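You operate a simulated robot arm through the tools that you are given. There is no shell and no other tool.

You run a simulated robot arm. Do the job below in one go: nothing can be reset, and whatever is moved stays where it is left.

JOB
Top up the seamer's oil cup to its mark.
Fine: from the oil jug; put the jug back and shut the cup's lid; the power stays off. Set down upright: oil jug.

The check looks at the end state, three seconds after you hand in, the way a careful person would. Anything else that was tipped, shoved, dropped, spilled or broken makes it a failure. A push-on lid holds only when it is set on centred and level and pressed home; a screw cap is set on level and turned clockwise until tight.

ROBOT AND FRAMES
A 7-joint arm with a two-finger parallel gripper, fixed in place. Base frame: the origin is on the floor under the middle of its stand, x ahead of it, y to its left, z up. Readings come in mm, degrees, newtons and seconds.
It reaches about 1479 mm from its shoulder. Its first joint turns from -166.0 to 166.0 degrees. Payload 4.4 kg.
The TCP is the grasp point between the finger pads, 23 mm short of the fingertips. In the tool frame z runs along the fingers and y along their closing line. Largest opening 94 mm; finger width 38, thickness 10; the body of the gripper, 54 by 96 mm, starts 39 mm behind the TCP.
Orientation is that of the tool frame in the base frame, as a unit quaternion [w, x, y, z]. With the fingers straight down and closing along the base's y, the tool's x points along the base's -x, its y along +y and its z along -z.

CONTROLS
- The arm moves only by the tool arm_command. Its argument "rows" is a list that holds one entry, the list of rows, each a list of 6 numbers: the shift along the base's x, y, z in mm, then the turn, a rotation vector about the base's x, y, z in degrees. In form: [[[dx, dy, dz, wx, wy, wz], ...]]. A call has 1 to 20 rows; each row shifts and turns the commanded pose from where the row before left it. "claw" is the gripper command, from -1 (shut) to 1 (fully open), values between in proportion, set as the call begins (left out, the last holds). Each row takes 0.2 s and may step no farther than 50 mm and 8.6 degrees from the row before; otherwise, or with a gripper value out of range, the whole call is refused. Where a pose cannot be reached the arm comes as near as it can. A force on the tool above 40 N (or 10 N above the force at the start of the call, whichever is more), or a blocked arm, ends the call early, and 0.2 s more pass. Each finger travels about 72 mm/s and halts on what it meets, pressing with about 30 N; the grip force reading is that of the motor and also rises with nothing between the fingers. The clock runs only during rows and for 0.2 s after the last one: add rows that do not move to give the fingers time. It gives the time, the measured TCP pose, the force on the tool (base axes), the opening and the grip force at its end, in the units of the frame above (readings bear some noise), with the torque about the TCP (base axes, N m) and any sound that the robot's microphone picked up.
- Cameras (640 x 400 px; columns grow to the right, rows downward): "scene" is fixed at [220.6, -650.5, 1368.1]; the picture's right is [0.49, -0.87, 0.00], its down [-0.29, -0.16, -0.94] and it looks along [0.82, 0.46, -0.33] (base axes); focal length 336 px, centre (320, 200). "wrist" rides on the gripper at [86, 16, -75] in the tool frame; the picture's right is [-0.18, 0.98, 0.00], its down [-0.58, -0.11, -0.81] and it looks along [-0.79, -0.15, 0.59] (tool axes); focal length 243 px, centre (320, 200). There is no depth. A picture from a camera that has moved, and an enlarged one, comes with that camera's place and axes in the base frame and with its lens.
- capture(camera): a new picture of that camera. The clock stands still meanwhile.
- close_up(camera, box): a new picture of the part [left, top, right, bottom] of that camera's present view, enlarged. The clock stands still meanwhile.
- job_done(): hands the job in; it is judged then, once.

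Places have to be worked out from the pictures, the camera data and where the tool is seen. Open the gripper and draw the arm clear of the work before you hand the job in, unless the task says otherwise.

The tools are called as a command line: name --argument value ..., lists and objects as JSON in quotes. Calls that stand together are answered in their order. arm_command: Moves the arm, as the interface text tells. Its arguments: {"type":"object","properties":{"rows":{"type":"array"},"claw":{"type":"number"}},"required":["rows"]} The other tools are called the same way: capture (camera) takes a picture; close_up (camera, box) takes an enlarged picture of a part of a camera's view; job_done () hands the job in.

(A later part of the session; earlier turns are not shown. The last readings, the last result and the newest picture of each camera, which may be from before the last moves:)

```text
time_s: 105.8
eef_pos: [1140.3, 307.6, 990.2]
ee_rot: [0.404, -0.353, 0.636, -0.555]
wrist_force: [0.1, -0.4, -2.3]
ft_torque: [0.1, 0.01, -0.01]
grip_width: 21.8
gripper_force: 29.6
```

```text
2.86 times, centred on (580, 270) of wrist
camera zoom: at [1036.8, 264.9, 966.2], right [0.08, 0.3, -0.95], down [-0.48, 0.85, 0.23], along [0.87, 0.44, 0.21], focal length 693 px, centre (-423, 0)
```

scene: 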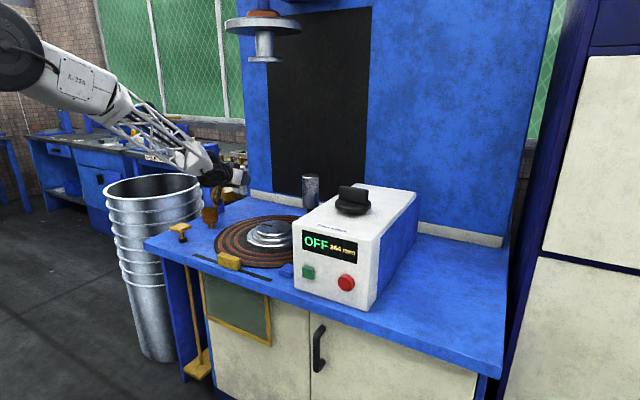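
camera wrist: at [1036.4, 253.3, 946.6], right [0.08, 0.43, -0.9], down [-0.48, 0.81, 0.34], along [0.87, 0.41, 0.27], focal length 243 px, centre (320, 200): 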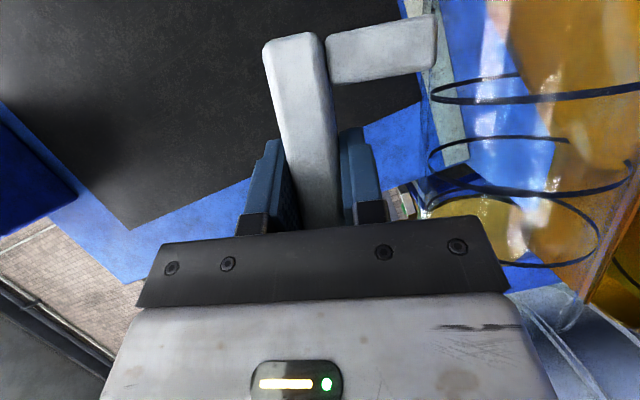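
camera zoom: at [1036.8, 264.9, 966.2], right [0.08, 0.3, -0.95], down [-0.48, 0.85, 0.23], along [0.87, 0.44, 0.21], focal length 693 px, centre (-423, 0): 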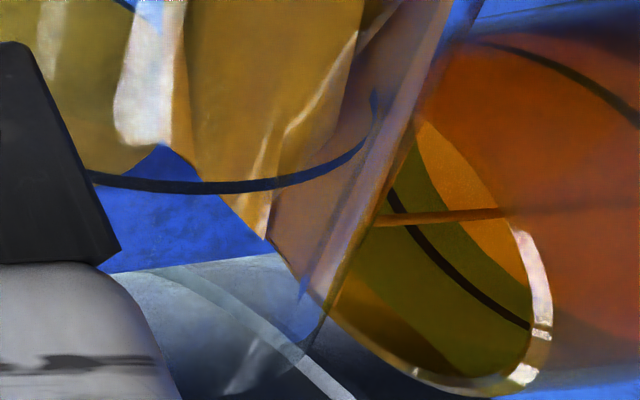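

arm_command --rows '[[[0, 0.9, 0.8, -0.5, 0, 0], [0, 0, 0, 0, 0, 0], [0, 0, 0, 0, 0, 0], [0, 0, 0, 0, 0, 0], [0, 0, 0, 0, 0, 0], [0, 0, 0, 0, 0, 0], [0, 0, 0, 0, 0, 0], [0, 0, 0, 0, 0, 0], [0, 0, 0, 0, 0, 0]]]'

close_up --camera "scene" --box '[202, 200, 226, 222]'

close_up --camera "wrist" --box '[520, 200, 640, 340]'

```text
time_s: 107.8
eef_pos: [1140.3, 309.2, 990.3]
ee_rot: [0.401, -0.355, 0.634, -0.558]
wrist_force: [-0.4, -0.3, -2.8]
ft_torque: [0.09, 0.06, 0.0]
grip_width: 21.7
gripper_force: 30.2
```

```text
16.00 times, centred on (214, 211) of scene
camera zoom: at [220.6, -650.5, 1368.1], right [0.49, -0.87, 0.0], down [-0.29, -0.16, -0.94], along [0.82, 0.46, -0.33], focal length 5377 px, centre (2016, 24)
```

zoom: 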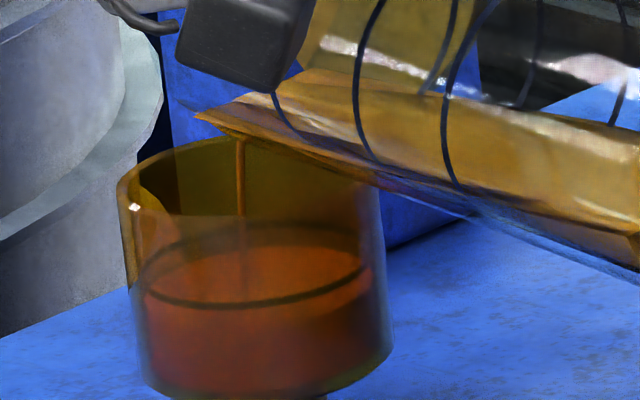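

```text
2.86 times, centred on (580, 270) of wrist
camera zoom: at [1036.6, 265.5, 967.2], right [0.08, 0.29, -0.95], down [-0.48, 0.85, 0.22], along [0.87, 0.44, 0.2], focal length 693 px, centre (-423, 0)
```

zoom: 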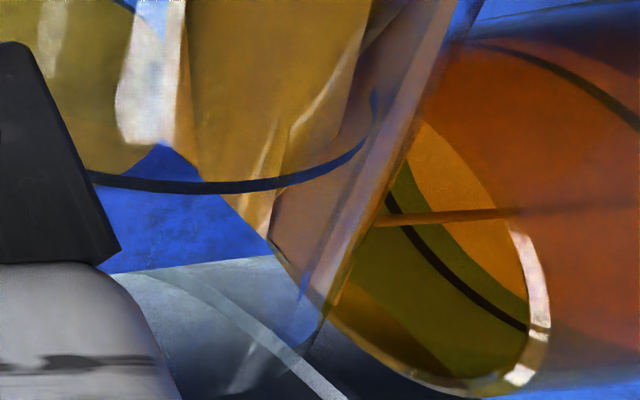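

The oil is close now, with about 5 mm left. I'll hold for shorter intervals.

arm_command --rows '[[[0, 0, 0, 0, 0, 0], [0, 0, 0, 0, 0, 0], [0, 0, 0, 0, 0, 0]]]'

close_up --camera "scene" --box '[202, 200, 226, 222]'

close_up --camera "wrist" --box '[580, 240, 640, 330]'

```text
time_s: 108.6
eef_pos: [1140.5, 310.7, 989.9]
ee_rot: [0.402, -0.354, 0.635, -0.557]
wrist_force: [-0.2, -0.6, -2.5]
ft_torque: [0.04, 0.0, 0.01]
grip_width: 21.8
gripper_force: 30.4
```

```text
16.00 times, centred on (214, 211) of scene
camera zoom: at [220.6, -650.5, 1368.1], right [0.49, -0.87, 0.0], down [-0.29, -0.16, -0.94], along [0.82, 0.46, -0.33], focal length 5377 px, centre (2016, 24)
```

zoom: 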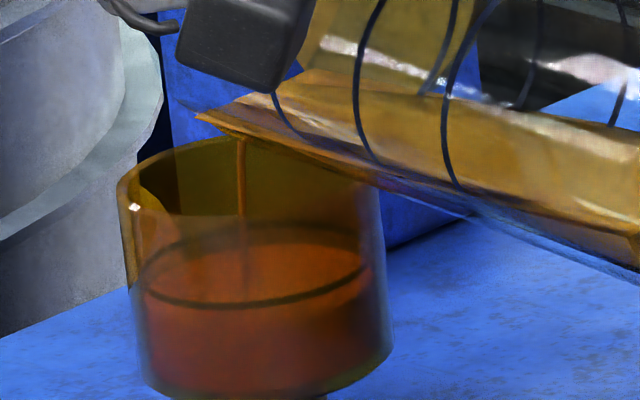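

```text
4.44 times, centred on (610, 285) of wrist
camera zoom: at [1036.6, 265.4, 967.2], right [0.08, 0.29, -0.95], down [-0.48, 0.85, 0.22], along [0.87, 0.44, 0.2], focal length 1078 px, centre (-969, -178)
```

zoom: 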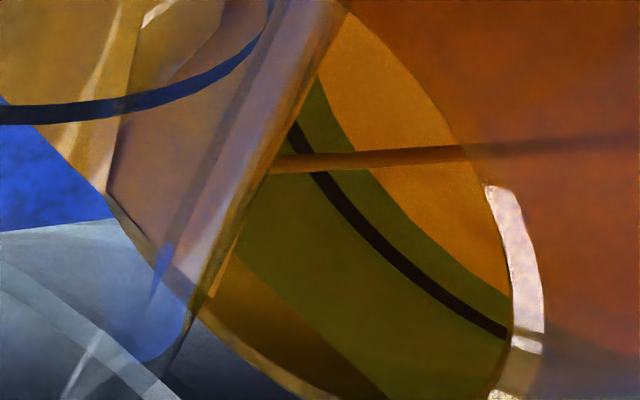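

arm_command --rows '[[[0, 0, 0, 0, 0, 0], [0, 0, 0, 0, 0, 0], [0, 0, 0, 0, 0, 0], [0, 0, 0, 0, 0, 0], [0, 0, 0, 0, 0, 0]]]'

close_up --camera "wrist" --box '[580, 240, 640, 330]'

close_up --camera "scene" --box '[202, 200, 226, 222]'

```text
time_s: 109.8
eef_pos: [1140.4, 309.1, 990.6]
ee_rot: [0.402, -0.354, 0.634, -0.557]
wrist_force: [1.4, 0.8, -2.9]
ft_torque: [0.09, 0.0, 0.05]
grip_width: 21.7
gripper_force: 29.8
```

```text
4.44 times, centred on (610, 285) of wrist
camera zoom: at [1036.6, 265.5, 967.2], right [0.08, 0.29, -0.95], down [-0.48, 0.85, 0.22], along [0.87, 0.44, 0.2], focal length 1078 px, centre (-969, -178)
```

zoom: 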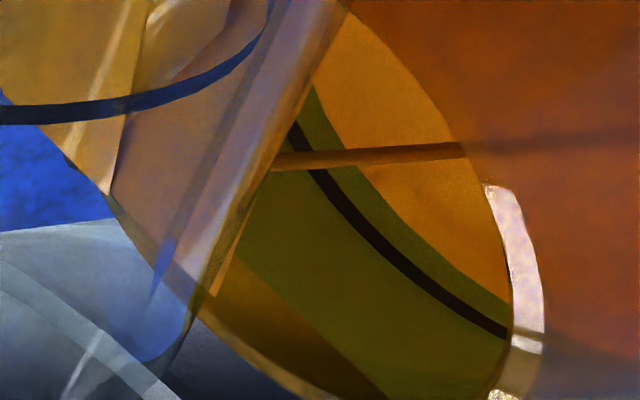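

```text
16.00 times, centred on (214, 211) of scene
camera zoom: at [220.6, -650.5, 1368.1], right [0.49, -0.87, 0.0], down [-0.29, -0.16, -0.94], along [0.82, 0.46, -0.33], focal length 5377 px, centre (2016, 24)
```

zoom: 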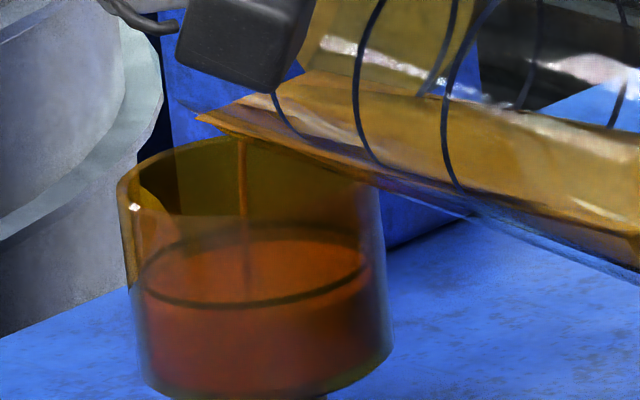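

arm_command --rows '[[[0, 0, 0, 0, 0, 0], [0, 0, 0, 0, 0, 0], [0, 0, 0, 0, 0, 0], [0, 0, 0, 0, 0, 0], [0, 0, 0, 0, 0, 0], [0, 0, 0, 0, 0, 0]]]'

close_up --camera "wrist" --box '[580, 240, 640, 330]'

close_up --camera "scene" --box '[202, 200, 226, 222]'

```text
time_s: 111.2
eef_pos: [1140.4, 309.0, 989.8]
ee_rot: [0.402, -0.354, 0.634, -0.557]
wrist_force: [0.6, -1.2, -3.0]
ft_torque: [0.12, 0.0, 0.01]
grip_width: 21.6
gripper_force: 29.6
```

```text
4.44 times, centred on (610, 285) of wrist
camera zoom: at [1036.6, 265.4, 967.2], right [0.08, 0.29, -0.95], down [-0.48, 0.85, 0.22], along [0.87, 0.44, 0.2], focal length 1078 px, centre (-969, -178)
```

zoom: 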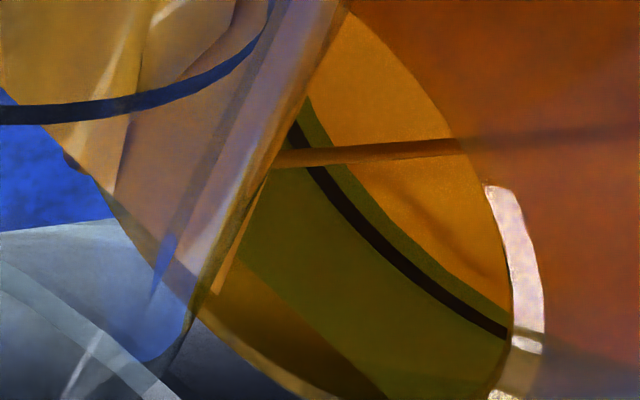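

```text
16.00 times, centred on (214, 211) of scene
camera zoom: at [220.6, -650.5, 1368.1], right [0.49, -0.87, 0.0], down [-0.29, -0.16, -0.94], along [0.82, 0.46, -0.33], focal length 5377 px, centre (2016, 24)
```

zoom: 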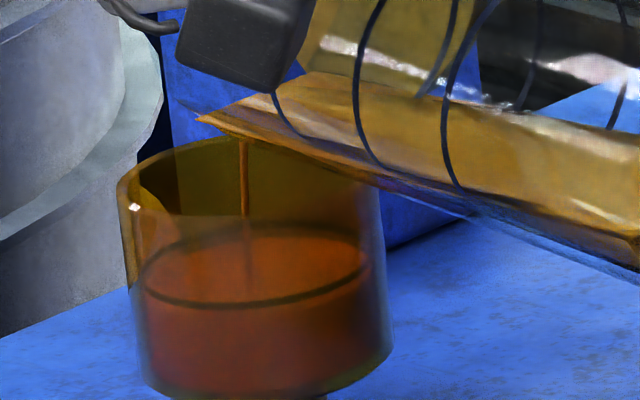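

arm_command --rows '[[[0, 0, 0, 0, 0, 0], [0, 0, 0, 0, 0, 0], [0, 0, 0, 0, 0, 0], [0, 0, 0, 0, 0, 0], [0, 0, 0, 0, 0, 0], [0, 0, 0, 0, 0, 0]]]'

close_up --camera "wrist" --box '[580, 240, 640, 330]'

close_up --camera "scene" --box '[202, 200, 226, 222]'

```text
time_s: 112.6
eef_pos: [1140.4, 308.9, 990.1]
ee_rot: [0.402, -0.353, 0.634, -0.558]
wrist_force: [0.5, 0.6, -2.5]
ft_torque: [0.12, -0.01, 0.01]
grip_width: 21.6
gripper_force: 30.1
```

```text
4.44 times, centred on (610, 285) of wrist
camera zoom: at [1036.6, 265.4, 967.2], right [0.08, 0.29, -0.95], down [-0.48, 0.85, 0.22], along [0.87, 0.44, 0.2], focal length 1078 px, centre (-969, -178)
```

zoom: 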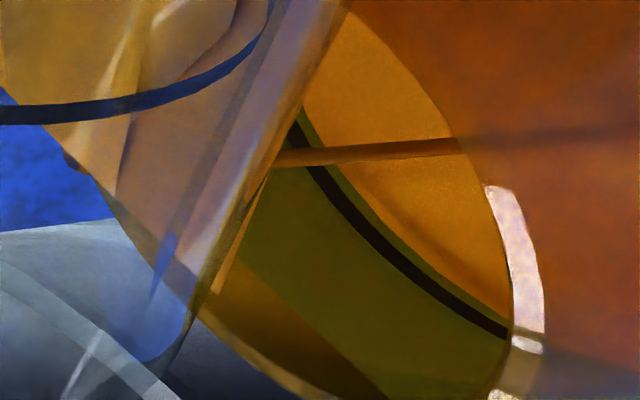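

```text
16.00 times, centred on (214, 211) of scene
camera zoom: at [220.6, -650.5, 1368.1], right [0.49, -0.87, 0.0], down [-0.29, -0.16, -0.94], along [0.82, 0.46, -0.33], focal length 5377 px, centre (2016, 24)
```

zoom: 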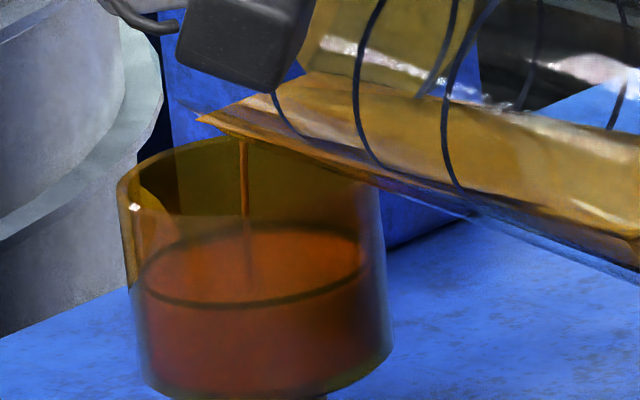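

arm_command --rows '[[[0, 0, 0, 0, 0, 0], [0, 0, 0, 0, 0, 0], [0, 0, 0, 0, 0, 0], [0, 0, 0, 0, 0, 0], [0, 0, 0, 0, 0, 0], [0, 0, 0, 0, 0, 0]]]'

close_up --camera "wrist" --box '[580, 240, 640, 330]'

close_up --camera "scene" --box '[202, 200, 226, 222]'

```text
time_s: 114.0
eef_pos: [1139.6, 309.8, 989.9]
ee_rot: [0.401, -0.355, 0.634, -0.557]
wrist_force: [0.3, -1.3, -2.9]
ft_torque: [0.09, -0.01, -0.01]
grip_width: 21.8
gripper_force: 30.1
```

```text
4.44 times, centred on (610, 285) of wrist
camera zoom: at [1036.6, 265.5, 967.2], right [0.08, 0.29, -0.95], down [-0.48, 0.85, 0.22], along [0.87, 0.44, 0.2], focal length 1078 px, centre (-969, -178)
```

zoom: 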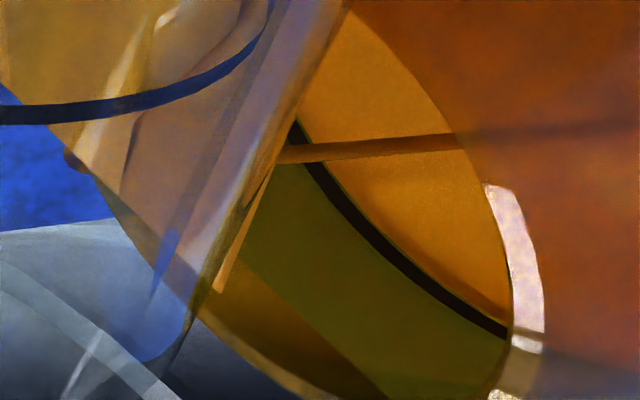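

```text
16.00 times, centred on (214, 211) of scene
camera zoom: at [220.6, -650.5, 1368.1], right [0.49, -0.87, 0.0], down [-0.29, -0.16, -0.94], along [0.82, 0.46, -0.33], focal length 5377 px, centre (2016, 24)
```

zoom: 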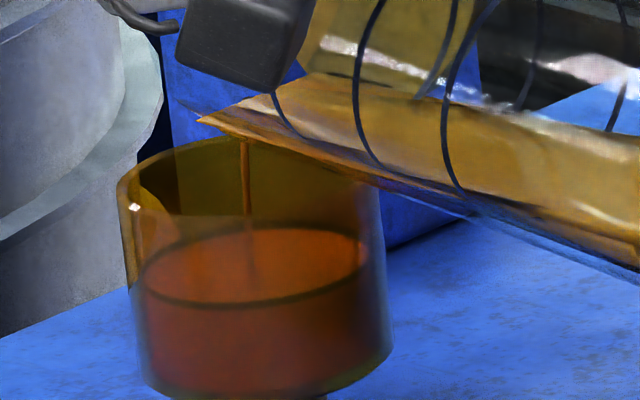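

The oil surface now meets the lower edge of the mark ring. I'll give it a last brief moment, then tilt back about the lip to stop the stream, holding the lip over the cup.

arm_command --rows '[[[0, 0, 0, 0, 0, 0], [0, 0, 0, 0, 0, 0], [0, -7.0, -6.4, 4, 0, 0], [0, -7.2, -6.6, 4, 0, 0], [0, -7.2, -6.4, 4, 0, 0], [0, 0, 0, 0, 0, 0], [0, 0, 0, 0, 0, 0], [0, 0, 0, 0, 0, 0]]]'

close_up --camera "scene" --box '[202, 200, 226, 222]'

close_up --camera "wrist" --box '[520, 200, 640, 340]'

```text
time_s: 115.8
eef_pos: [1141.7, 287.9, 971.5]
ee_rot: [0.437, -0.311, 0.689, -0.487]
wrist_force: [0.3, 0.0, -2.2]
ft_torque: [0.02, 0.0, 0.02]
grip_width: 21.9
gripper_force: 29.7
```

```text
16.00 times, centred on (214, 211) of scene
camera zoom: at [220.6, -650.5, 1368.1], right [0.49, -0.87, 0.0], down [-0.29, -0.16, -0.94], along [0.82, 0.46, -0.33], focal length 5377 px, centre (2016, 24)
```

zoom: 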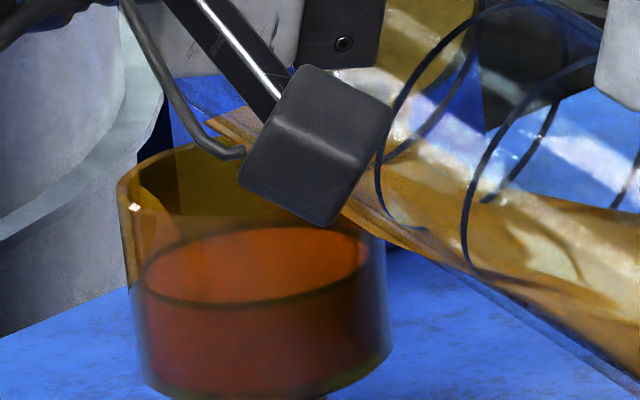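

```text
2.86 times, centred on (580, 270) of wrist
camera zoom: at [1037.4, 249.2, 939.4], right [0.08, 0.48, -0.87], down [-0.48, 0.78, 0.39], along [0.87, 0.39, 0.29], focal length 693 px, centre (-423, 0)
```

zoom: 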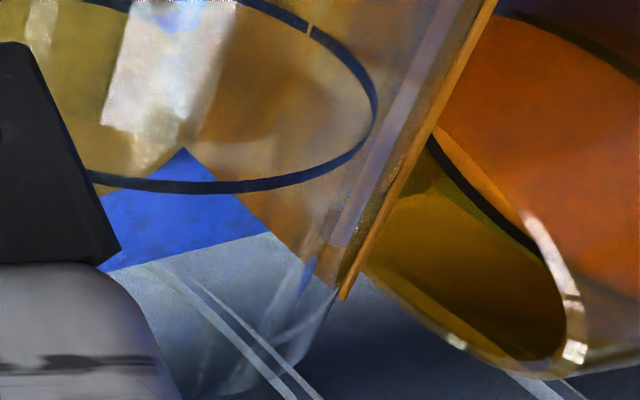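

The stream has stopped. I'm zooming in to check the level against the ring.

close_up --camera "wrist" --box '[585, 230, 640, 330]'

close_up --camera "scene" --box '[202, 206, 220, 222]'

```text
4.00 times, centred on (612, 280) of wrist
camera zoom: at [1037.4, 249.2, 939.4], right [0.08, 0.48, -0.87], down [-0.48, 0.78, 0.39], along [0.87, 0.39, 0.29], focal length 970 px, centre (-850, -120)
```

zoom: 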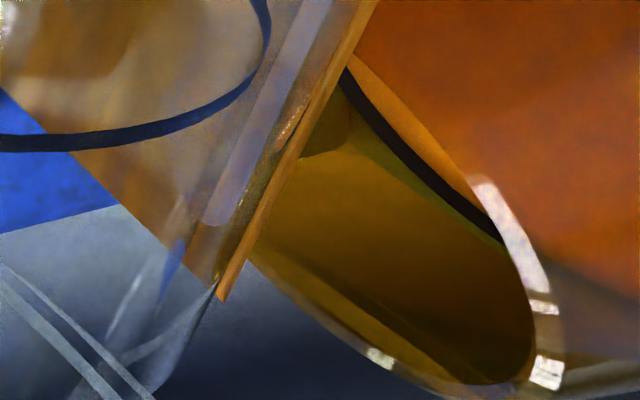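

```text
16.00 times, centred on (211, 214) of scene
camera zoom: at [220.6, -650.5, 1368.1], right [0.49, -0.87, 0.0], down [-0.29, -0.16, -0.94], along [0.82, 0.46, -0.33], focal length 5377 px, centre (2064, -24)
```

zoom: 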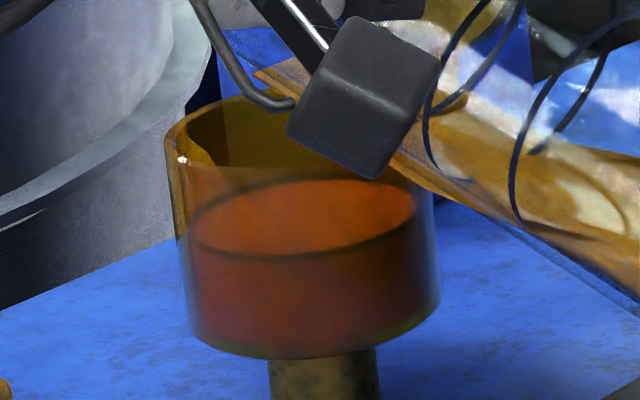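

The surface sits right at the ring. I'll tilt back to 50° with the lip still above the cup, pause for any drip, then bring the jug upright and move it aside.

arm_command --rows '[[[0, -5, 4.7, 4.1, 0, 0], [0, -5, 4.7, 4.1, 0, 0], [0, -5, 4.7, 4.1, 0, 0], [0, -5, 4.7, 4.1, 0, 0], [0, -5, 4.7, 4.1, 0, 0], [0, 0, 0, 0, 0, 0], [0, 0, 0, 0, 0, 0], [0, 0, 0, 0, 0, 0], [0, 0, 0, 0, 0, 0], [0, 0, 0, 0, 0, 0]]]'

close_up --camera "scene" --box '[190, 160, 260, 230]'

```text
time_s: 118.0
eef_pos: [1139.4, 262.1, 994.5]
ee_rot: [0.484, -0.228, 0.765, -0.359]
wrist_force: [0.3, -0.6, -1.7]
ft_torque: [0.01, 0.0, 0.02]
grip_width: 22.0
gripper_force: 30.3
```

```text
5.71 times, centred on (225, 195) of scene
camera zoom: at [220.6, -650.5, 1368.1], right [0.49, -0.87, 0.0], down [-0.29, -0.16, -0.94], along [0.82, 0.46, -0.33], focal length 1920 px, centre (863, 229)
```

zoom: 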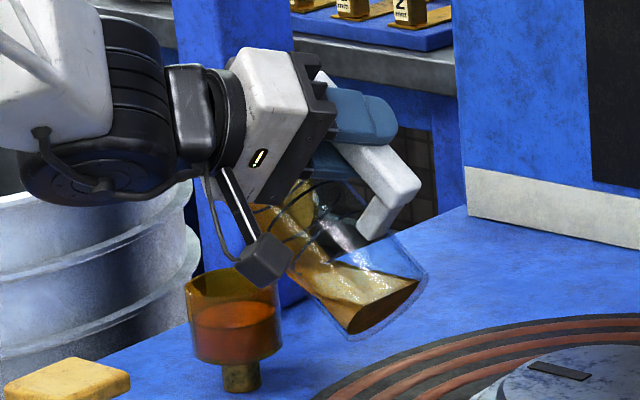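

There are no drips. I'll bring the jug upright.

arm_command --rows '[[[0, -5.3, 2.5, 4.17, 0, 0], [0, -5.3, 2.5, 4.17, 0, 0], [0, -5.3, 2.5, 4.17, 0, 0], [0, -5.3, 2.5, 4.17, 0, 0], [0, -5.3, 2.5, 4.17, 0, 0], [0, -5.3, 2.5, 4.17, 0, 0], [0, -5.3, 2.5, 4.17, 0, 0], [0, -5.3, 2.5, 4.17, 0, 0], [0, -5.3, 2.5, 4.17, 0, 0], [0, -5.3, 2.5, 4.17, 0, 0], [0, -5.3, 2.5, 4.17, 0, 0], [0, -5.3, 2.5, 4.17, 0, 0], [0, 0, 0, 0, 0, 0]]]'

close_up --camera "scene" --box '[190, 160, 260, 230]'

close_up --camera "scene" --box '[200, 203, 222, 222]'

```text
time_s: 120.8
eef_pos: [1139.7, 200.0, 1024.0]
ee_rot: [0.536, -0.001, 0.844, -0.001]
wrist_force: [0.8, -0.6, -2.6]
ft_torque: [-0.15, -0.01, -0.02]
grip_width: 21.7
gripper_force: 29.8
```

```text
5.71 times, centred on (225, 195) of scene
camera zoom: at [220.6, -650.5, 1368.1], right [0.49, -0.87, 0.0], down [-0.29, -0.16, -0.94], along [0.82, 0.46, -0.33], focal length 1920 px, centre (863, 229)
```

zoom: 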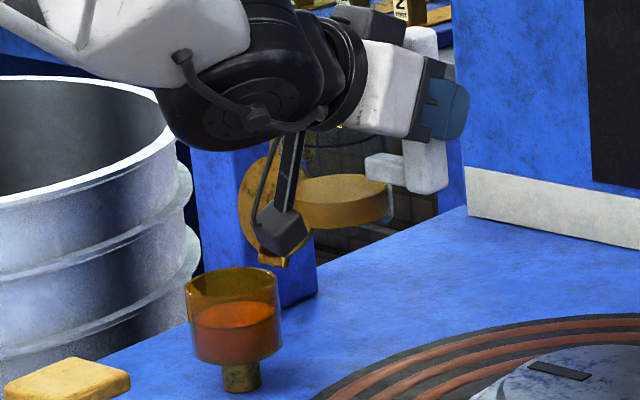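

```text
16.00 times, centred on (211, 212) of scene
camera zoom: at [220.6, -650.5, 1368.1], right [0.49, -0.87, 0.0], down [-0.29, -0.16, -0.94], along [0.82, 0.46, -0.33], focal length 5377 px, centre (2064, 0)
```

zoom: 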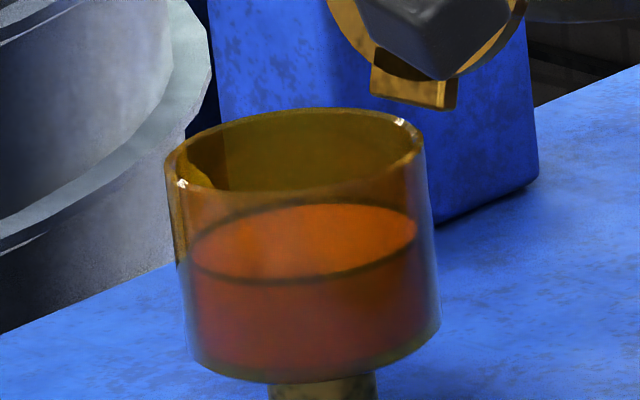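

close_up --camera "scene" --box '[204, 208, 216, 216]'

close_up --camera "scene" --box '[207, 209, 213, 213]'

capture --camera "wrist"

```text
16.00 times, centred on (210, 212) of scene
camera zoom: at [220.6, -650.5, 1368.1], right [0.49, -0.87, 0.0], down [-0.29, -0.16, -0.94], along [0.82, 0.46, -0.33], focal length 5377 px, centre (2080, 8)
```

zoom: 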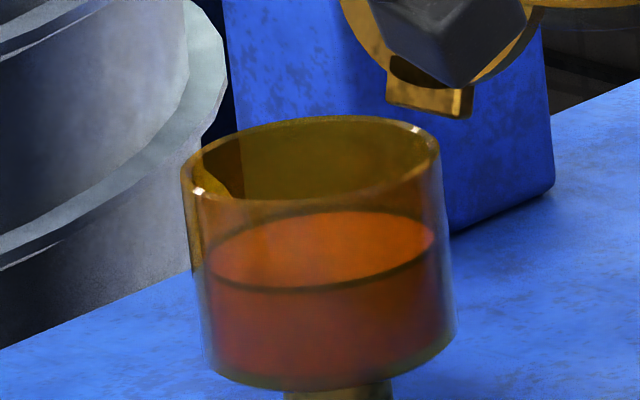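

```text
16.00 times, centred on (210, 211) of scene
camera zoom: at [220.6, -650.5, 1368.1], right [0.49, -0.87, 0.0], down [-0.29, -0.16, -0.94], along [0.82, 0.46, -0.33], focal length 5377 px, centre (2080, 24)
```

zoom: 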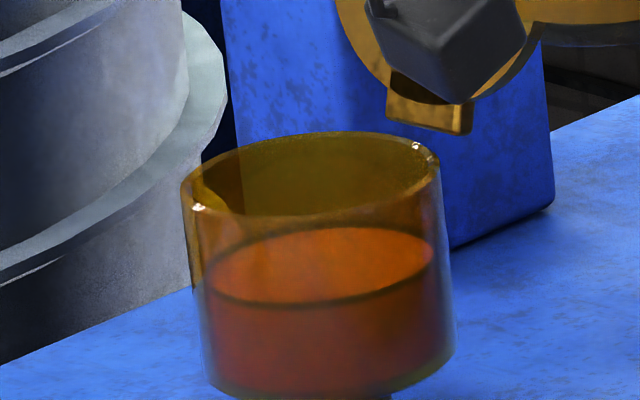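

```text
taken
camera wrist: at [1036.1, 215.4, 976.3], right [0.08, 0.98, 0.16], down [-0.48, -0.11, 0.87], along [0.87, -0.15, 0.46], focal length 243 px, centre (320, 200)
```

wrist: 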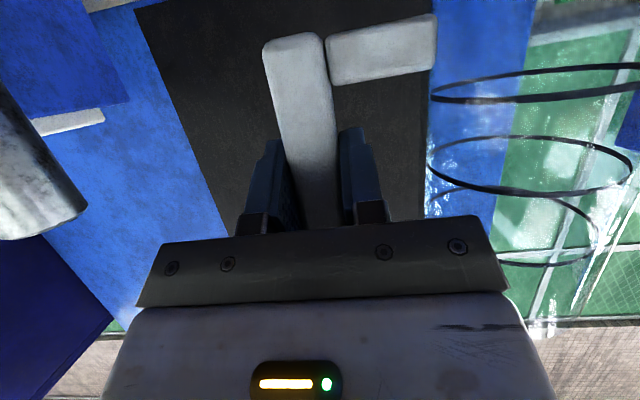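

The oil surface lies right at the mark ring all round. Now I'll take the jug back by the same route, drawing back upright first.

arm_command --rows '[[[-12, -1, 0, 0, 0, 0], [-22, -4, 0, 0, 0, 0], [-28, -6, 0, 0, 0, 0], [-28, -6, 0, 0, 0, 0], [-28, -6, 0, 0, 0, 0], [-28, -6, 0, 0, 0, 0], [-28, -6, 0, 0, 0, 0], [-28, -6, 0, 0, 0, 0], [-28, -6, 0, 0, 0, 0], [-28, -6, 0, 0, 0, 0], [-25, -6, 0, 0, 0, 0], [-18, -20, 0, 0, 0, 0], [0, -35, 0, 0, 0, 0], [0, -42, 0, 0, 0, 0], [0, -42, 0, 0, 0, 0], [0, -42, 0, 0, 0, 0], [0, -42, 0, 0, 0, 0], [0, -42, 0, 0, 0, 0], [0, -35, 0, 0, 0, 0], [0, -20, 0, 0, 0, 0]]]'

capture --camera "scene"

```text
time_s: 125.0
eef_pos: [838.6, -179.3, 1025.8]
ee_rot: [0.536, -0.002, 0.844, 0.0]
wrist_force: [0.1, 0.5, -2.7]
ft_torque: [-0.15, -0.01, -0.01]
grip_width: 21.6
gripper_force: 29.6
```

```text
taken
```

scene: 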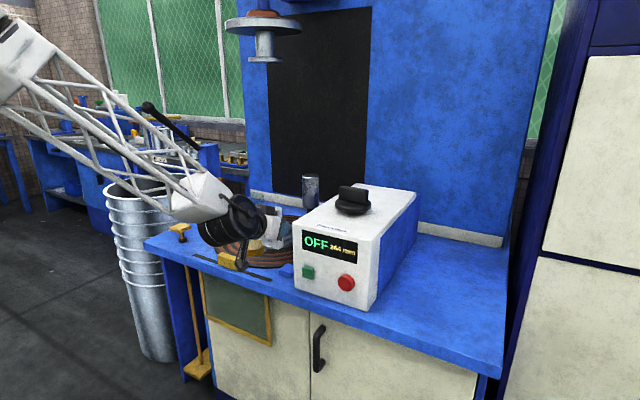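

arm_command --rows '[[[0, -20, 0, 0, 0, 0], [0, -35, 0, 0, 0, 0], [0, -42, 0, 0, 0, 0], [0, -42, 0, 0, 0, 0], [0, -42, 0, 0, 0, 0], [0, -42, 0, 0, 0, 0], [0, -42, 0, 0, 0, 0], [0, -42, 0, 0, 0, 0], [0, -42, 0, 0, 0, 0], [0, -42, 0, 0, 0, 0], [0, -42, 0, 0, 0, 0], [0, -25, 0, 0, 0, 0], [0, -10, 0, 0, 0, 0], [0, 0, 0, 0, 0, 0]]]'

arm_command --rows '[[[12, 0, 0, 0, 0, 0], [22, 0, 0, 0, 0, 0], [28, 0, 0, 0, 0, 0], [28, 0, 0, 0, 0, 0], [28, 0, 0, 0, 0, 0], [28, 0, 0, 0, 0, 0], [28, 0, 0, 0, 0, 0], [28, 0, 0, 0, 0, 0], [22, 0, 0, 0, 0, 0], [12, 0, 0, 0, 0, 0], [6, 0, 0, 0, 0, 0], [0, 0, 0, 0, 0, 0]]]'

capture --camera "scene"

capture --camera "wrist"

```text
time_s: 128.0
eef_pos: [836.9, -647.2, 1024.3]
ee_rot: [0.536, -0.001, 0.845, -0.001]
wrist_force: [-0.8, 0.1, -1.7]
ft_torque: [-0.14, 0.01, 0.0]
grip_width: 21.7
gripper_force: 29.7
```

```text
time_s: 130.6
eef_pos: [1081.1, -646.3, 1025.0]
ee_rot: [0.536, -0.001, 0.844, -0.001]
wrist_force: [0.2, -0.2, -1.7]
ft_torque: [-0.19, 0.01, -0.01]
grip_width: 21.7
gripper_force: 30.2
```

```text
taken
```

scene: 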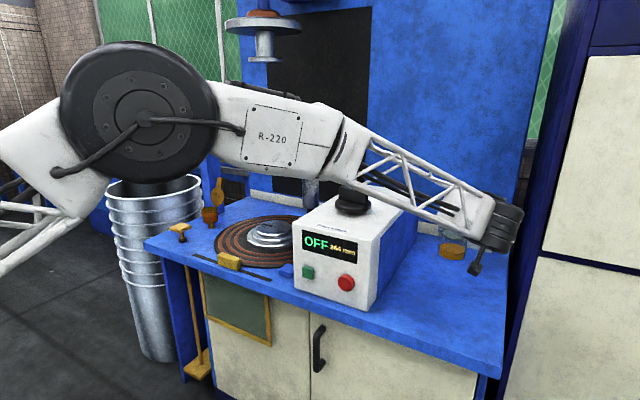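

```text
taken
camera wrist: at [977.6, -631.4, 977.1], right [0.08, 0.98, 0.16], down [-0.48, -0.11, 0.87], along [0.87, -0.15, 0.47], focal length 243 px, centre (320, 200)
```

wrist: 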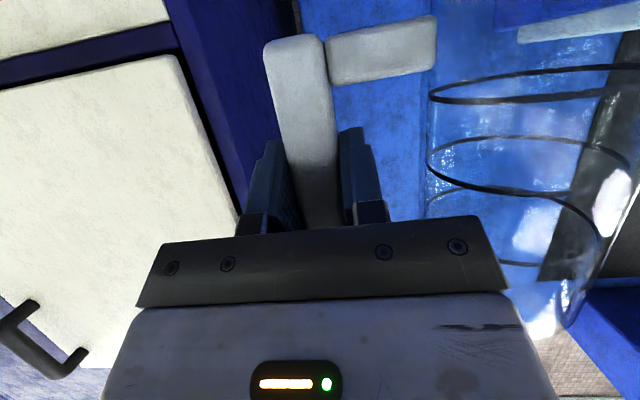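

The jug is above its original spot. I'll lower it gently.

arm_command --rows '[[[0, 0, -15, 0, 0, 0], [0, 0, -25, 0, 0, 0], [0, 0, -28, 0, 0, 0], [0, 0, -28, 0, 0, 0], [0, 0, -25, 0, 0, 0], [0, 0, -15, 0, 0, 0], [0, 0, -10, 0, 0, 0], [0, 0, -6, 0, 0, 0], [0, 0, 0, 0, 0, 0]]]'

close_up --camera "scene" --box '[405, 220, 505, 320]'

```text
time_s: 132.6
eef_pos: [1080.1, -648.6, 873.3]
ee_rot: [0.535, -0.001, 0.845, -0.001]
wrist_force: [-0.2, 0.4, -3.0]
ft_torque: [-0.14, 0.0, 0.02]
grip_width: 21.7
gripper_force: 30.6
```

```text
4.00 times, centred on (455, 270) of scene
camera zoom: at [220.6, -650.5, 1368.1], right [0.49, -0.87, 0.0], down [-0.29, -0.16, -0.94], along [0.82, 0.46, -0.33], focal length 1344 px, centre (-220, -80)
```

zoom: 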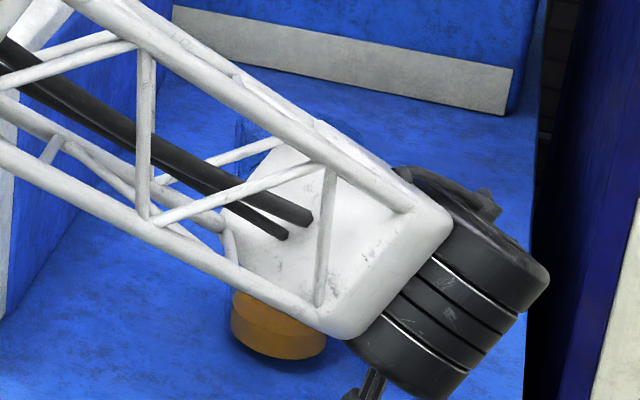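

arm_command --rows '[[[0, 0, -2, 0, 0, 0], [0, 0, -2, 0, 0, 0], [0, 0, -1, 0, 0, 0]]]'

```text
time_s: 133.4
eef_pos: [1079.8, -648.7, 867.9]
ee_rot: [0.535, -0.002, 0.845, 0.0]
wrist_force: [0.2, 0.7, -2.2]
ft_torque: [-0.13, 0.01, 0.0]
grip_width: 21.6
gripper_force: 30.2
```

arm_command --rows '[[[0, 0, -1, 0, 0, 0], [0, 0, -1, 0, 0, 0]]]'

```text
time_s: 134.0
eef_pos: [1081.4, -647.8, 865.8]
ee_rot: [0.535, 0.0, 0.845, -0.002]
wrist_force: [-0.2, 0.0, -2.9]
ft_torque: [-0.19, -0.01, -0.01]
grip_width: 21.7
gripper_force: 30.2
```

It is still hanging free, so I'll continue down in 1 mm steps until it touches.

arm_command --rows '[[[0, 0, -1, 0, 0, 0]]]'

arm_command --rows '[[[0, 0, -0.7, 0, 0, 0]]]'

```text
time_s: 134.4
eef_pos: [1080.8, -647.6, 865.1]
ee_rot: [0.535, -0.001, 0.845, -0.002]
wrist_force: [0.0, 0.3, 2.4]
ft_torque: [0.21, 0.15, 0.05]
grip_width: 22.0
gripper_force: 29.9
```

```text
time_s: 134.8
eef_pos: [1081.1, -647.8, 865.6]
ee_rot: [0.536, -0.001, 0.844, -0.001]
wrist_force: [-2.0, -2.2, 7.6]
ft_torque: [0.48, 0.47, 0.22]
grip_width: 21.7
gripper_force: 30.0
```

The jug touched down and the load reversed to +7 N. I'll ease up slightly and open to about 44 mm so the finger clears both the bar and the jug wall.

arm_command --rows '[[[0, 0, 0.6, 0, 0, 0]]]'

arm_command --rows '[[[0, 0, 0, 0, 0, 0], [0, 0, 0, 0, 0, 0], [0, 0, 0, 0, 0, 0]]]' --claw -0.06

capture --camera "wrist"

```text
time_s: 135.2
eef_pos: [1081.9, -647.3, 866.1]
ee_rot: [0.536, -0.001, 0.844, -0.001]
wrist_force: [0.1, -3.8, 8.0]
ft_torque: [0.41, 0.27, 0.1]
grip_width: 21.7
gripper_force: 29.9
```

```text
time_s: 136.0
eef_pos: [1080.8, -648.6, 863.6]
ee_rot: [0.536, -0.001, 0.844, -0.001]
wrist_force: [-0.1, 0.2, 0.8]
ft_torque: [0.03, 0.04, -0.04]
grip_width: 44.2
gripper_force: 0.0
```

```text
taken
camera wrist: at [977.6, -631.4, 816.9], right [0.08, 0.98, 0.16], down [-0.48, -0.11, 0.87], along [0.87, -0.15, 0.47], focal length 243 px, centre (320, 200)
```

wrist: 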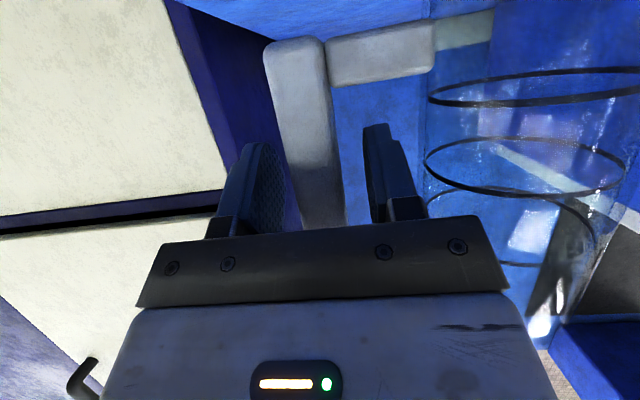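

The jug is released and stands level. I'll retreat along the tool axis, clear of the handle.

arm_command --rows '[[[-14, 0, 8, 0, 0, 0], [-22, 0, 10.3, 0, 0, 0], [-22, 0, 10.3, 0, 0, 0], [-22, 0, 10.3, 0, 0, 0], [-30, 0, 20, 0, 0, 0], [-30, 0, 20, 0, 0, 0], [-30, 0, 25, 0, 0, 0], [-30, 0, 25, 0, 0, 0], [-30, 0, 25, 0, 0, 0]]]'

capture --camera "scene"

capture --camera "wrist"

```text
time_s: 138.0
eef_pos: [851.4, -645.7, 1018.2]
ee_rot: [0.535, 0.0, 0.845, -0.001]
wrist_force: [-0.1, 0.4, -1.1]
ft_torque: [-0.02, -0.03, -0.01]
grip_width: 44.2
gripper_force: 0.0
```

```text
taken
```

scene: 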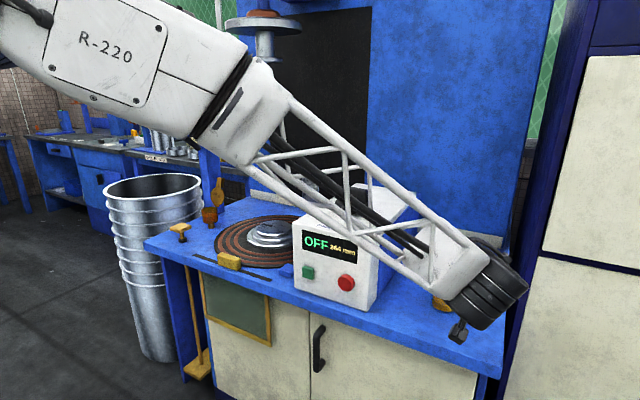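

```text
taken
camera wrist: at [748.2, -630.1, 970.6], right [0.08, 0.98, 0.16], down [-0.48, -0.11, 0.87], along [0.87, -0.15, 0.46], focal length 243 px, centre (320, 200)
```

wrist: 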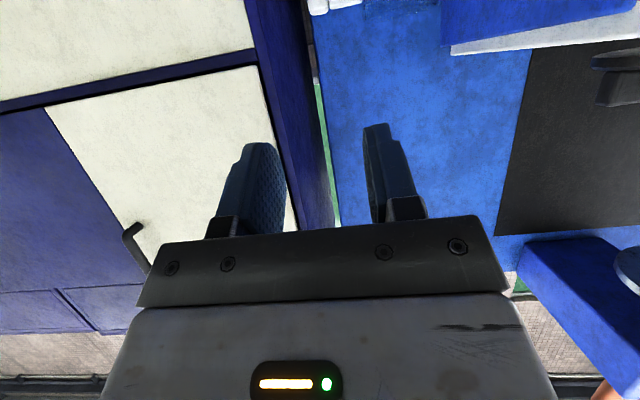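

Next is the lid. I'll travel back across toward the cup, pitching the hand down to 60° on the way.

arm_command --rows '[[[0, 30, 0, 0, 7, 0], [0, 45, 0, 0, 7, 0], [0, 47, 0, 0, 7, 0], [0, 47, 0, 0, 7, 0], [0, 47, 0, 0, 7, 0], [0, 47, 0, 0, 0, 0], [0, 47, 0, 0, 0, 0], [0, 47, 0, 0, 0, 0], [0, 47, 0, 0, 0, 0], [0, 47, 0, 0, 0, 0], [0, 47, 0, 0, 0, 0], [0, 47, 0, 0, 0, 0], [0, 47, 0, 0, 0, 0], [0, 47, 0, 0, 0, 0], [0, 47, 0, 0, 0, 0], [0, 47, 0, 0, 0, 0], [0, 47, 0, 0, 0, 0], [0, 47, 0, 0, 0, 0], [0, 47, 0, 0, 0, 0], [0, 40, 0, 0, 0, 0]]]' --claw 1

close_up --camera "scene" --box '[405, 220, 505, 320]'

capture --camera "scene"

```text
time_s: 142.2
eef_pos: [809.0, -84.7, 996.3]
ee_rot: [0.259, -0.003, 0.966, 0.004]
wrist_force: [0.0, 0.6, 0.0]
ft_torque: [-0.01, -0.01, 0.01]
grip_width: 93.8
gripper_force: 0.0
out of reach, approached as far as the arm can: row 12, 13, 14, 15, 16, 17, 18, 19, 20
```

```text
4.00 times, centred on (455, 270) of scene
camera zoom: at [220.6, -650.5, 1368.1], right [0.49, -0.87, 0.0], down [-0.29, -0.16, -0.94], along [0.82, 0.46, -0.33], focal length 1344 px, centre (-220, -80)
```

zoom: 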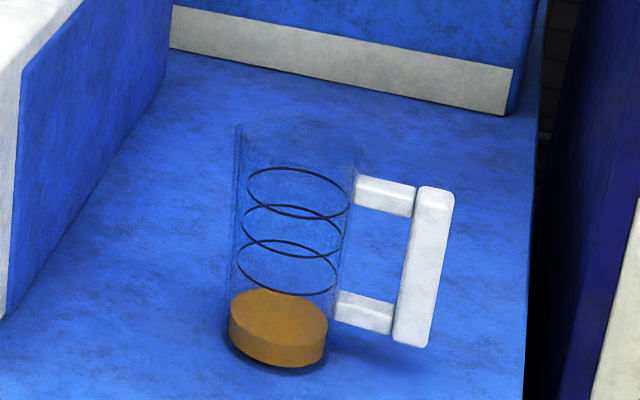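

```text
taken
```

scene: 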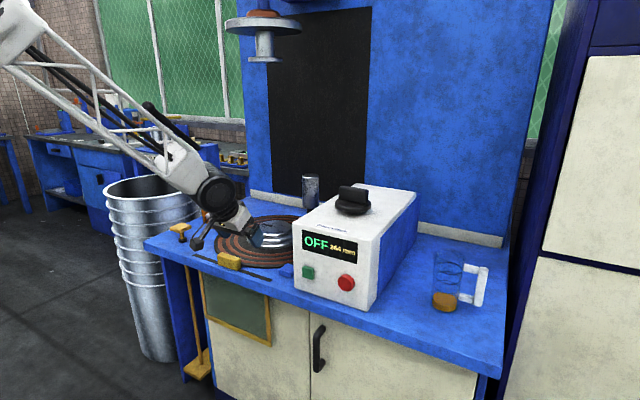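

The jug stands upright in its place with the oil lowered. The arm hit a joint limit at this pitch around y -85. I'll step back, return to the 25° pitch that crossed cleanly before, and cross in that attitude.

arm_command --rows '[[[5, -40, 4, 0, 0, 0], [5, -40, 4, 0, 0, 0], [5, -40, 4, 0, 0, 0], [5, -40, 4, 0, 0, 0], [4, -40, 4, 0, -7, 0], [4, -40, 4, 0, -7, 0], [4, -40, 0, 0, -7, 0], [0, -20, 0, 0, -7, 0], [0, 0, 0, 0, -7, 0]]]'

capture --camera "scene"

```text
time_s: 144.2
eef_pos: [839.8, -383.6, 1021.0]
ee_rot: [0.537, -0.001, 0.844, -0.001]
wrist_force: [-0.6, -0.3, 0.6]
ft_torque: [0.0, 0.01, 0.02]
grip_width: 93.9
gripper_force: 0.1
```

```text
taken
```

scene: 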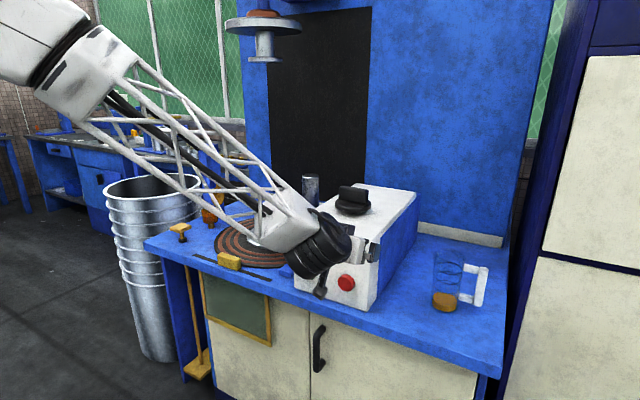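

arm_command --rows '[[[0, 45, 0, 0, 0, 0], [0, 45, 0, 0, 0, 0], [0, 45, 0, 0, 0, 0], [0, 45, 0, 0, 0, 0], [0, 45, 0, 0, 0, 0], [0, 45, 0, 0, 0, 0], [0, 45, 0, 0, 0, 0], [0, 45, 0, 0, 0, 0], [0, 45, 0, 0, 0, 0], [0, 45, 0, 0, 0, 0], [0, 45, 0, 0, 0, 0], [0, 45, 0, 0, 0, 0], [0, 45, 0, 0, 0, 0]]]'

capture --camera "scene"

```text
time_s: 147.0
eef_pos: [841.3, 200.9, 1022.1]
ee_rot: [0.536, -0.001, 0.844, -0.001]
wrist_force: [0.0, 0.8, -0.5]
ft_torque: [-0.01, -0.01, -0.02]
grip_width: 94.2
gripper_force: 0.1
```

```text
taken
```

scene: 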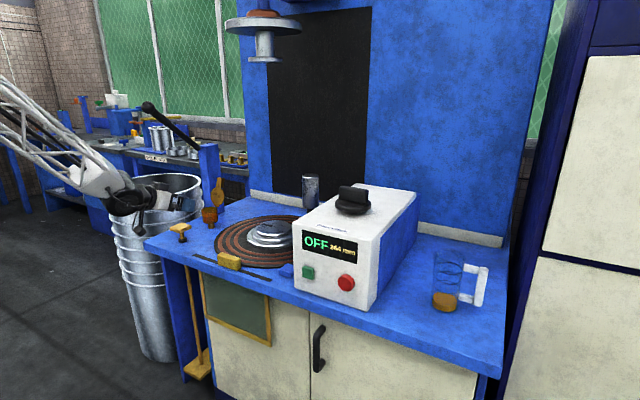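

Crossed fine. I'll go up and forward over the cup to above the open lid's tab, pitching to about 83°.

arm_command --rows '[[[26.5, 30, 15, 0, 7, 0], [26.5, 30, 15, 0, 7, 0], [26.5, 30, 15, 0, 7, 0], [26.5, 30, 15, 0, 7, 0], [26.5, 30, 15, 0, 7, 0], [26.5, 30, 15, 0, 7, 0], [35, 9, 0, 0, 5, 0], [35, 9, 0, 0, 5, 0], [35, 9, 0, 0, 5, 0]]]'

capture --camera "scene"

capture --camera "wrist"

```text
time_s: 149.0
eef_pos: [980.8, 353.9, 1100.5]
ee_rot: [0.242, -0.002, 0.97, 0.0]
wrist_force: [0.6, 0.3, 1.0]
ft_torque: [0.01, 0.01, 0.04]
grip_width: 94.0
gripper_force: 0.0
out of reach, approached as far as the arm can: row 6, 7, 8, 9
```

```text
taken
```

scene: 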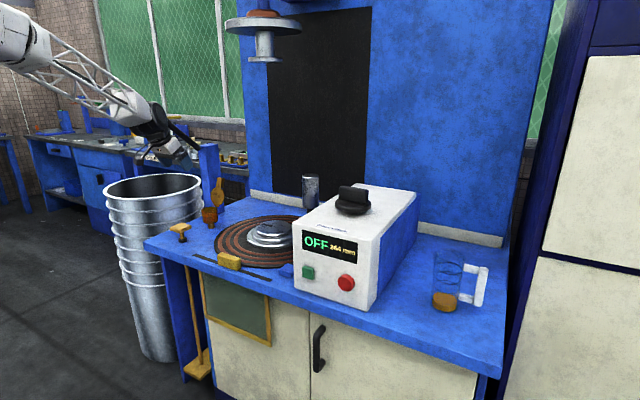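

```text
taken
camera wrist: at [870.0, 371.0, 1124.6], right [0.16, 0.98, 0.09], down [0.13, -0.11, 0.98], along [0.98, -0.15, -0.15], focal length 243 px, centre (320, 200)
```

wrist: 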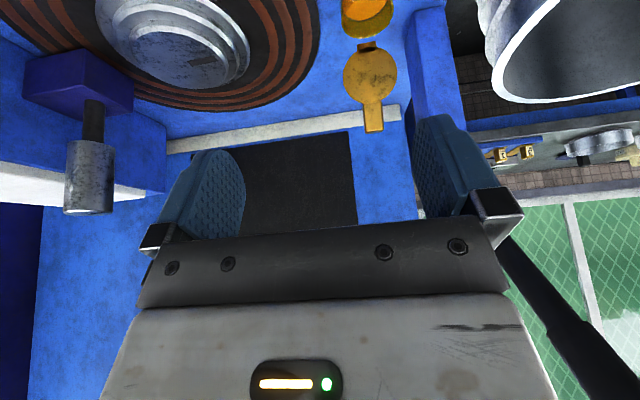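

The wrist is in its flipped branch again (pitch capped at about 62°), probably because of the pouring roll. I'll retreat to free space and repeat the unwinding that worked before.

arm_command --rows '[[[-36, -15, 8, 0, 0, 0], [-36, -15, 8, 0, 0, 0], [-36, -15, 8, 0, 0, 0], [-36, -15, 5, 0, 0, 0], [-36, -15, 5, 0, 0, 0], [-36, -14, 2, 0, 0, 0], [-36, -14, 2, 0, 0, 0]]]'

arm_command --rows '[[[0, 0, 0, -4, 0, 7.5], [0, 0, 0, -4, 0, 7.5], [0, 0, 0, -4, 0, 7.5], [0, 0, 0, -4, 0, 7.5]]]'

close_up --camera "scene" --box '[0, 20, 160, 200]'

```text
time_s: 150.6
eef_pos: [726.5, 252.7, 1138.3]
ee_rot: [0.242, -0.001, 0.97, -0.001]
wrist_force: [0.1, -0.2, -0.6]
ft_torque: [0.03, 0.02, -0.01]
grip_width: 93.9
gripper_force: 0.1
```

```text
time_s: 151.6
eef_pos: [726.4, 251.2, 1137.8]
ee_rot: [0.234, -0.238, 0.941, -0.061]
wrist_force: [-0.3, 0.2, -0.9]
ft_torque: [0.02, 0.0, -0.02]
grip_width: 93.8
gripper_force: 0.0
out of reach, approached as far as the arm can: row 4
```

```text
2.22 times, centred on (80, 110) of scene
camera zoom: at [220.6, -650.5, 1368.1], right [0.49, -0.87, 0.0], down [-0.29, -0.16, -0.94], along [0.82, 0.46, -0.33], focal length 747 px, centre (853, 400)
```

zoom: 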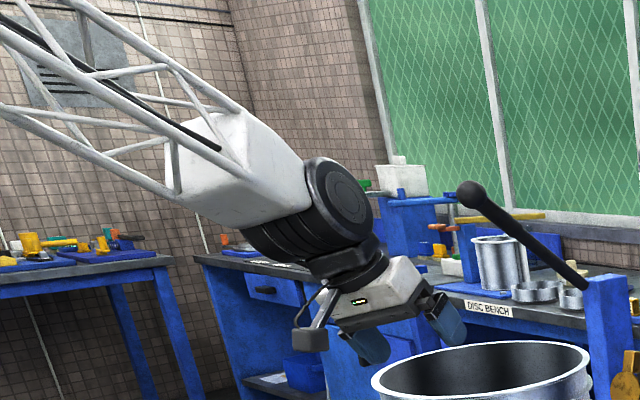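

It's the same state as before. I'll repeat the alignment step and then the unwinding roll.

arm_command --rows '[[[22, 0, -11, 0, -7, 3], [22, 0, -11, 0, -7, 3], [22, 0, -11, 0, -7, 3], [22, 0, -11, 0, -7, 3], [22, 0, -11, 0, -7, 3]]]'

arm_command --rows '[[[0, 0, 0, -7.14, -1.13, 4.48], [0, 0, 0, -7.14, -1.13, 4.48], [0, 0, 0, -7.14, -1.13, 4.48], [0, 0, 0, -7.14, -1.13, 4.48], [0, 0, 0, -7.14, -1.13, 4.48], [0, 0, 0, -7.14, -1.13, 4.48]]]'

close_up --camera "scene" --box '[0, 20, 160, 200]'

```text
time_s: 153.0
eef_pos: [846.4, 253.3, 1039.8]
ee_rot: [0.487, -0.286, 0.822, -0.07]
wrist_force: [0.1, 0.1, -0.7]
ft_torque: [-0.02, 0.0, 0.02]
grip_width: 94.2
gripper_force: 0.1
stopped in row 5: the arm was blocked; the commanded pose is now the measured one
```

```text
time_s: 154.4
eef_pos: [846.0, 253.8, 1039.5]
ee_rot: [0.4, -0.617, 0.623, -0.267]
wrist_force: [0.5, 0.3, -0.8]
ft_torque: [-0.02, -0.04, 0.03]
grip_width: 93.9
gripper_force: 0.1
```

```text
2.22 times, centred on (80, 110) of scene
camera zoom: at [220.6, -650.5, 1368.1], right [0.49, -0.87, 0.0], down [-0.29, -0.16, -0.94], along [0.82, 0.46, -0.33], focal length 747 px, centre (853, 400)
```

zoom: 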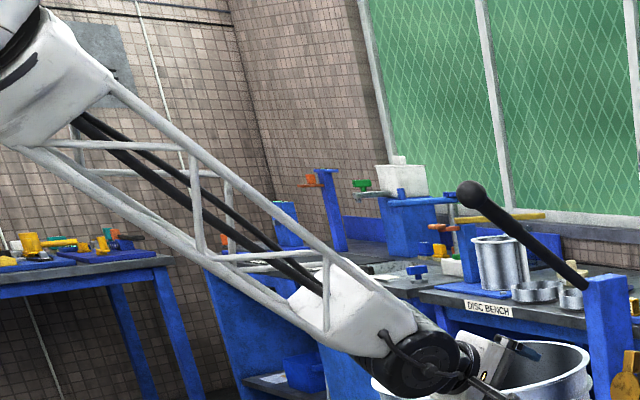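

The wrist disc with the cable faces us again, so J5 is back in its home branch. I'll pitch down, moving back and up.

arm_command --rows '[[[-20, -4, 14, -1.4, 7.3, 0], [-20, -4, 14, -1.4, 7.3, 0], [-20, -4, 14, -1.4, 7.3, 0], [-20, -4, 14, -1.4, 7.3, 0], [-20, -4, 14, -1.4, 7.3, 0], [-20, -4, 14, -1.4, 7.3, 0]]]'

close_up --camera "scene" --box '[0, 20, 160, 200]'

```text
time_s: 155.8
eef_pos: [734.7, 237.9, 944.9]
ee_rot: [-0.28, 0.673, -0.669, 0.144]
wrist_force: [-1.0, 1.1, -0.2]
ft_torque: [-0.01, -0.01, -0.02]
grip_width: 94.0
gripper_force: 0.1
out of reach, approached as far as the arm can: row 2, 3, 4, 5, 6
```

```text
2.22 times, centred on (80, 110) of scene
camera zoom: at [220.6, -650.5, 1368.1], right [0.49, -0.87, 0.0], down [-0.29, -0.16, -0.94], along [0.82, 0.46, -0.33], focal length 747 px, centre (853, 400)
```

zoom: 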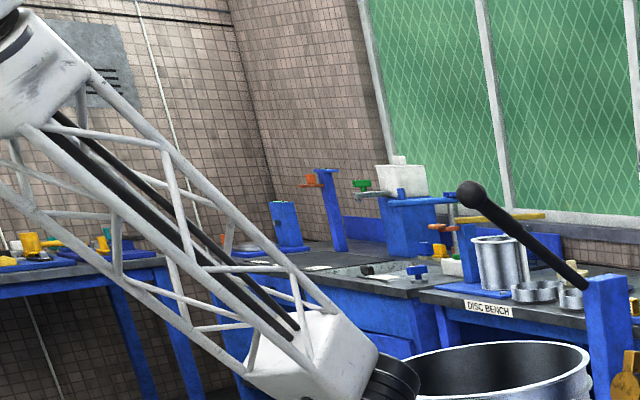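

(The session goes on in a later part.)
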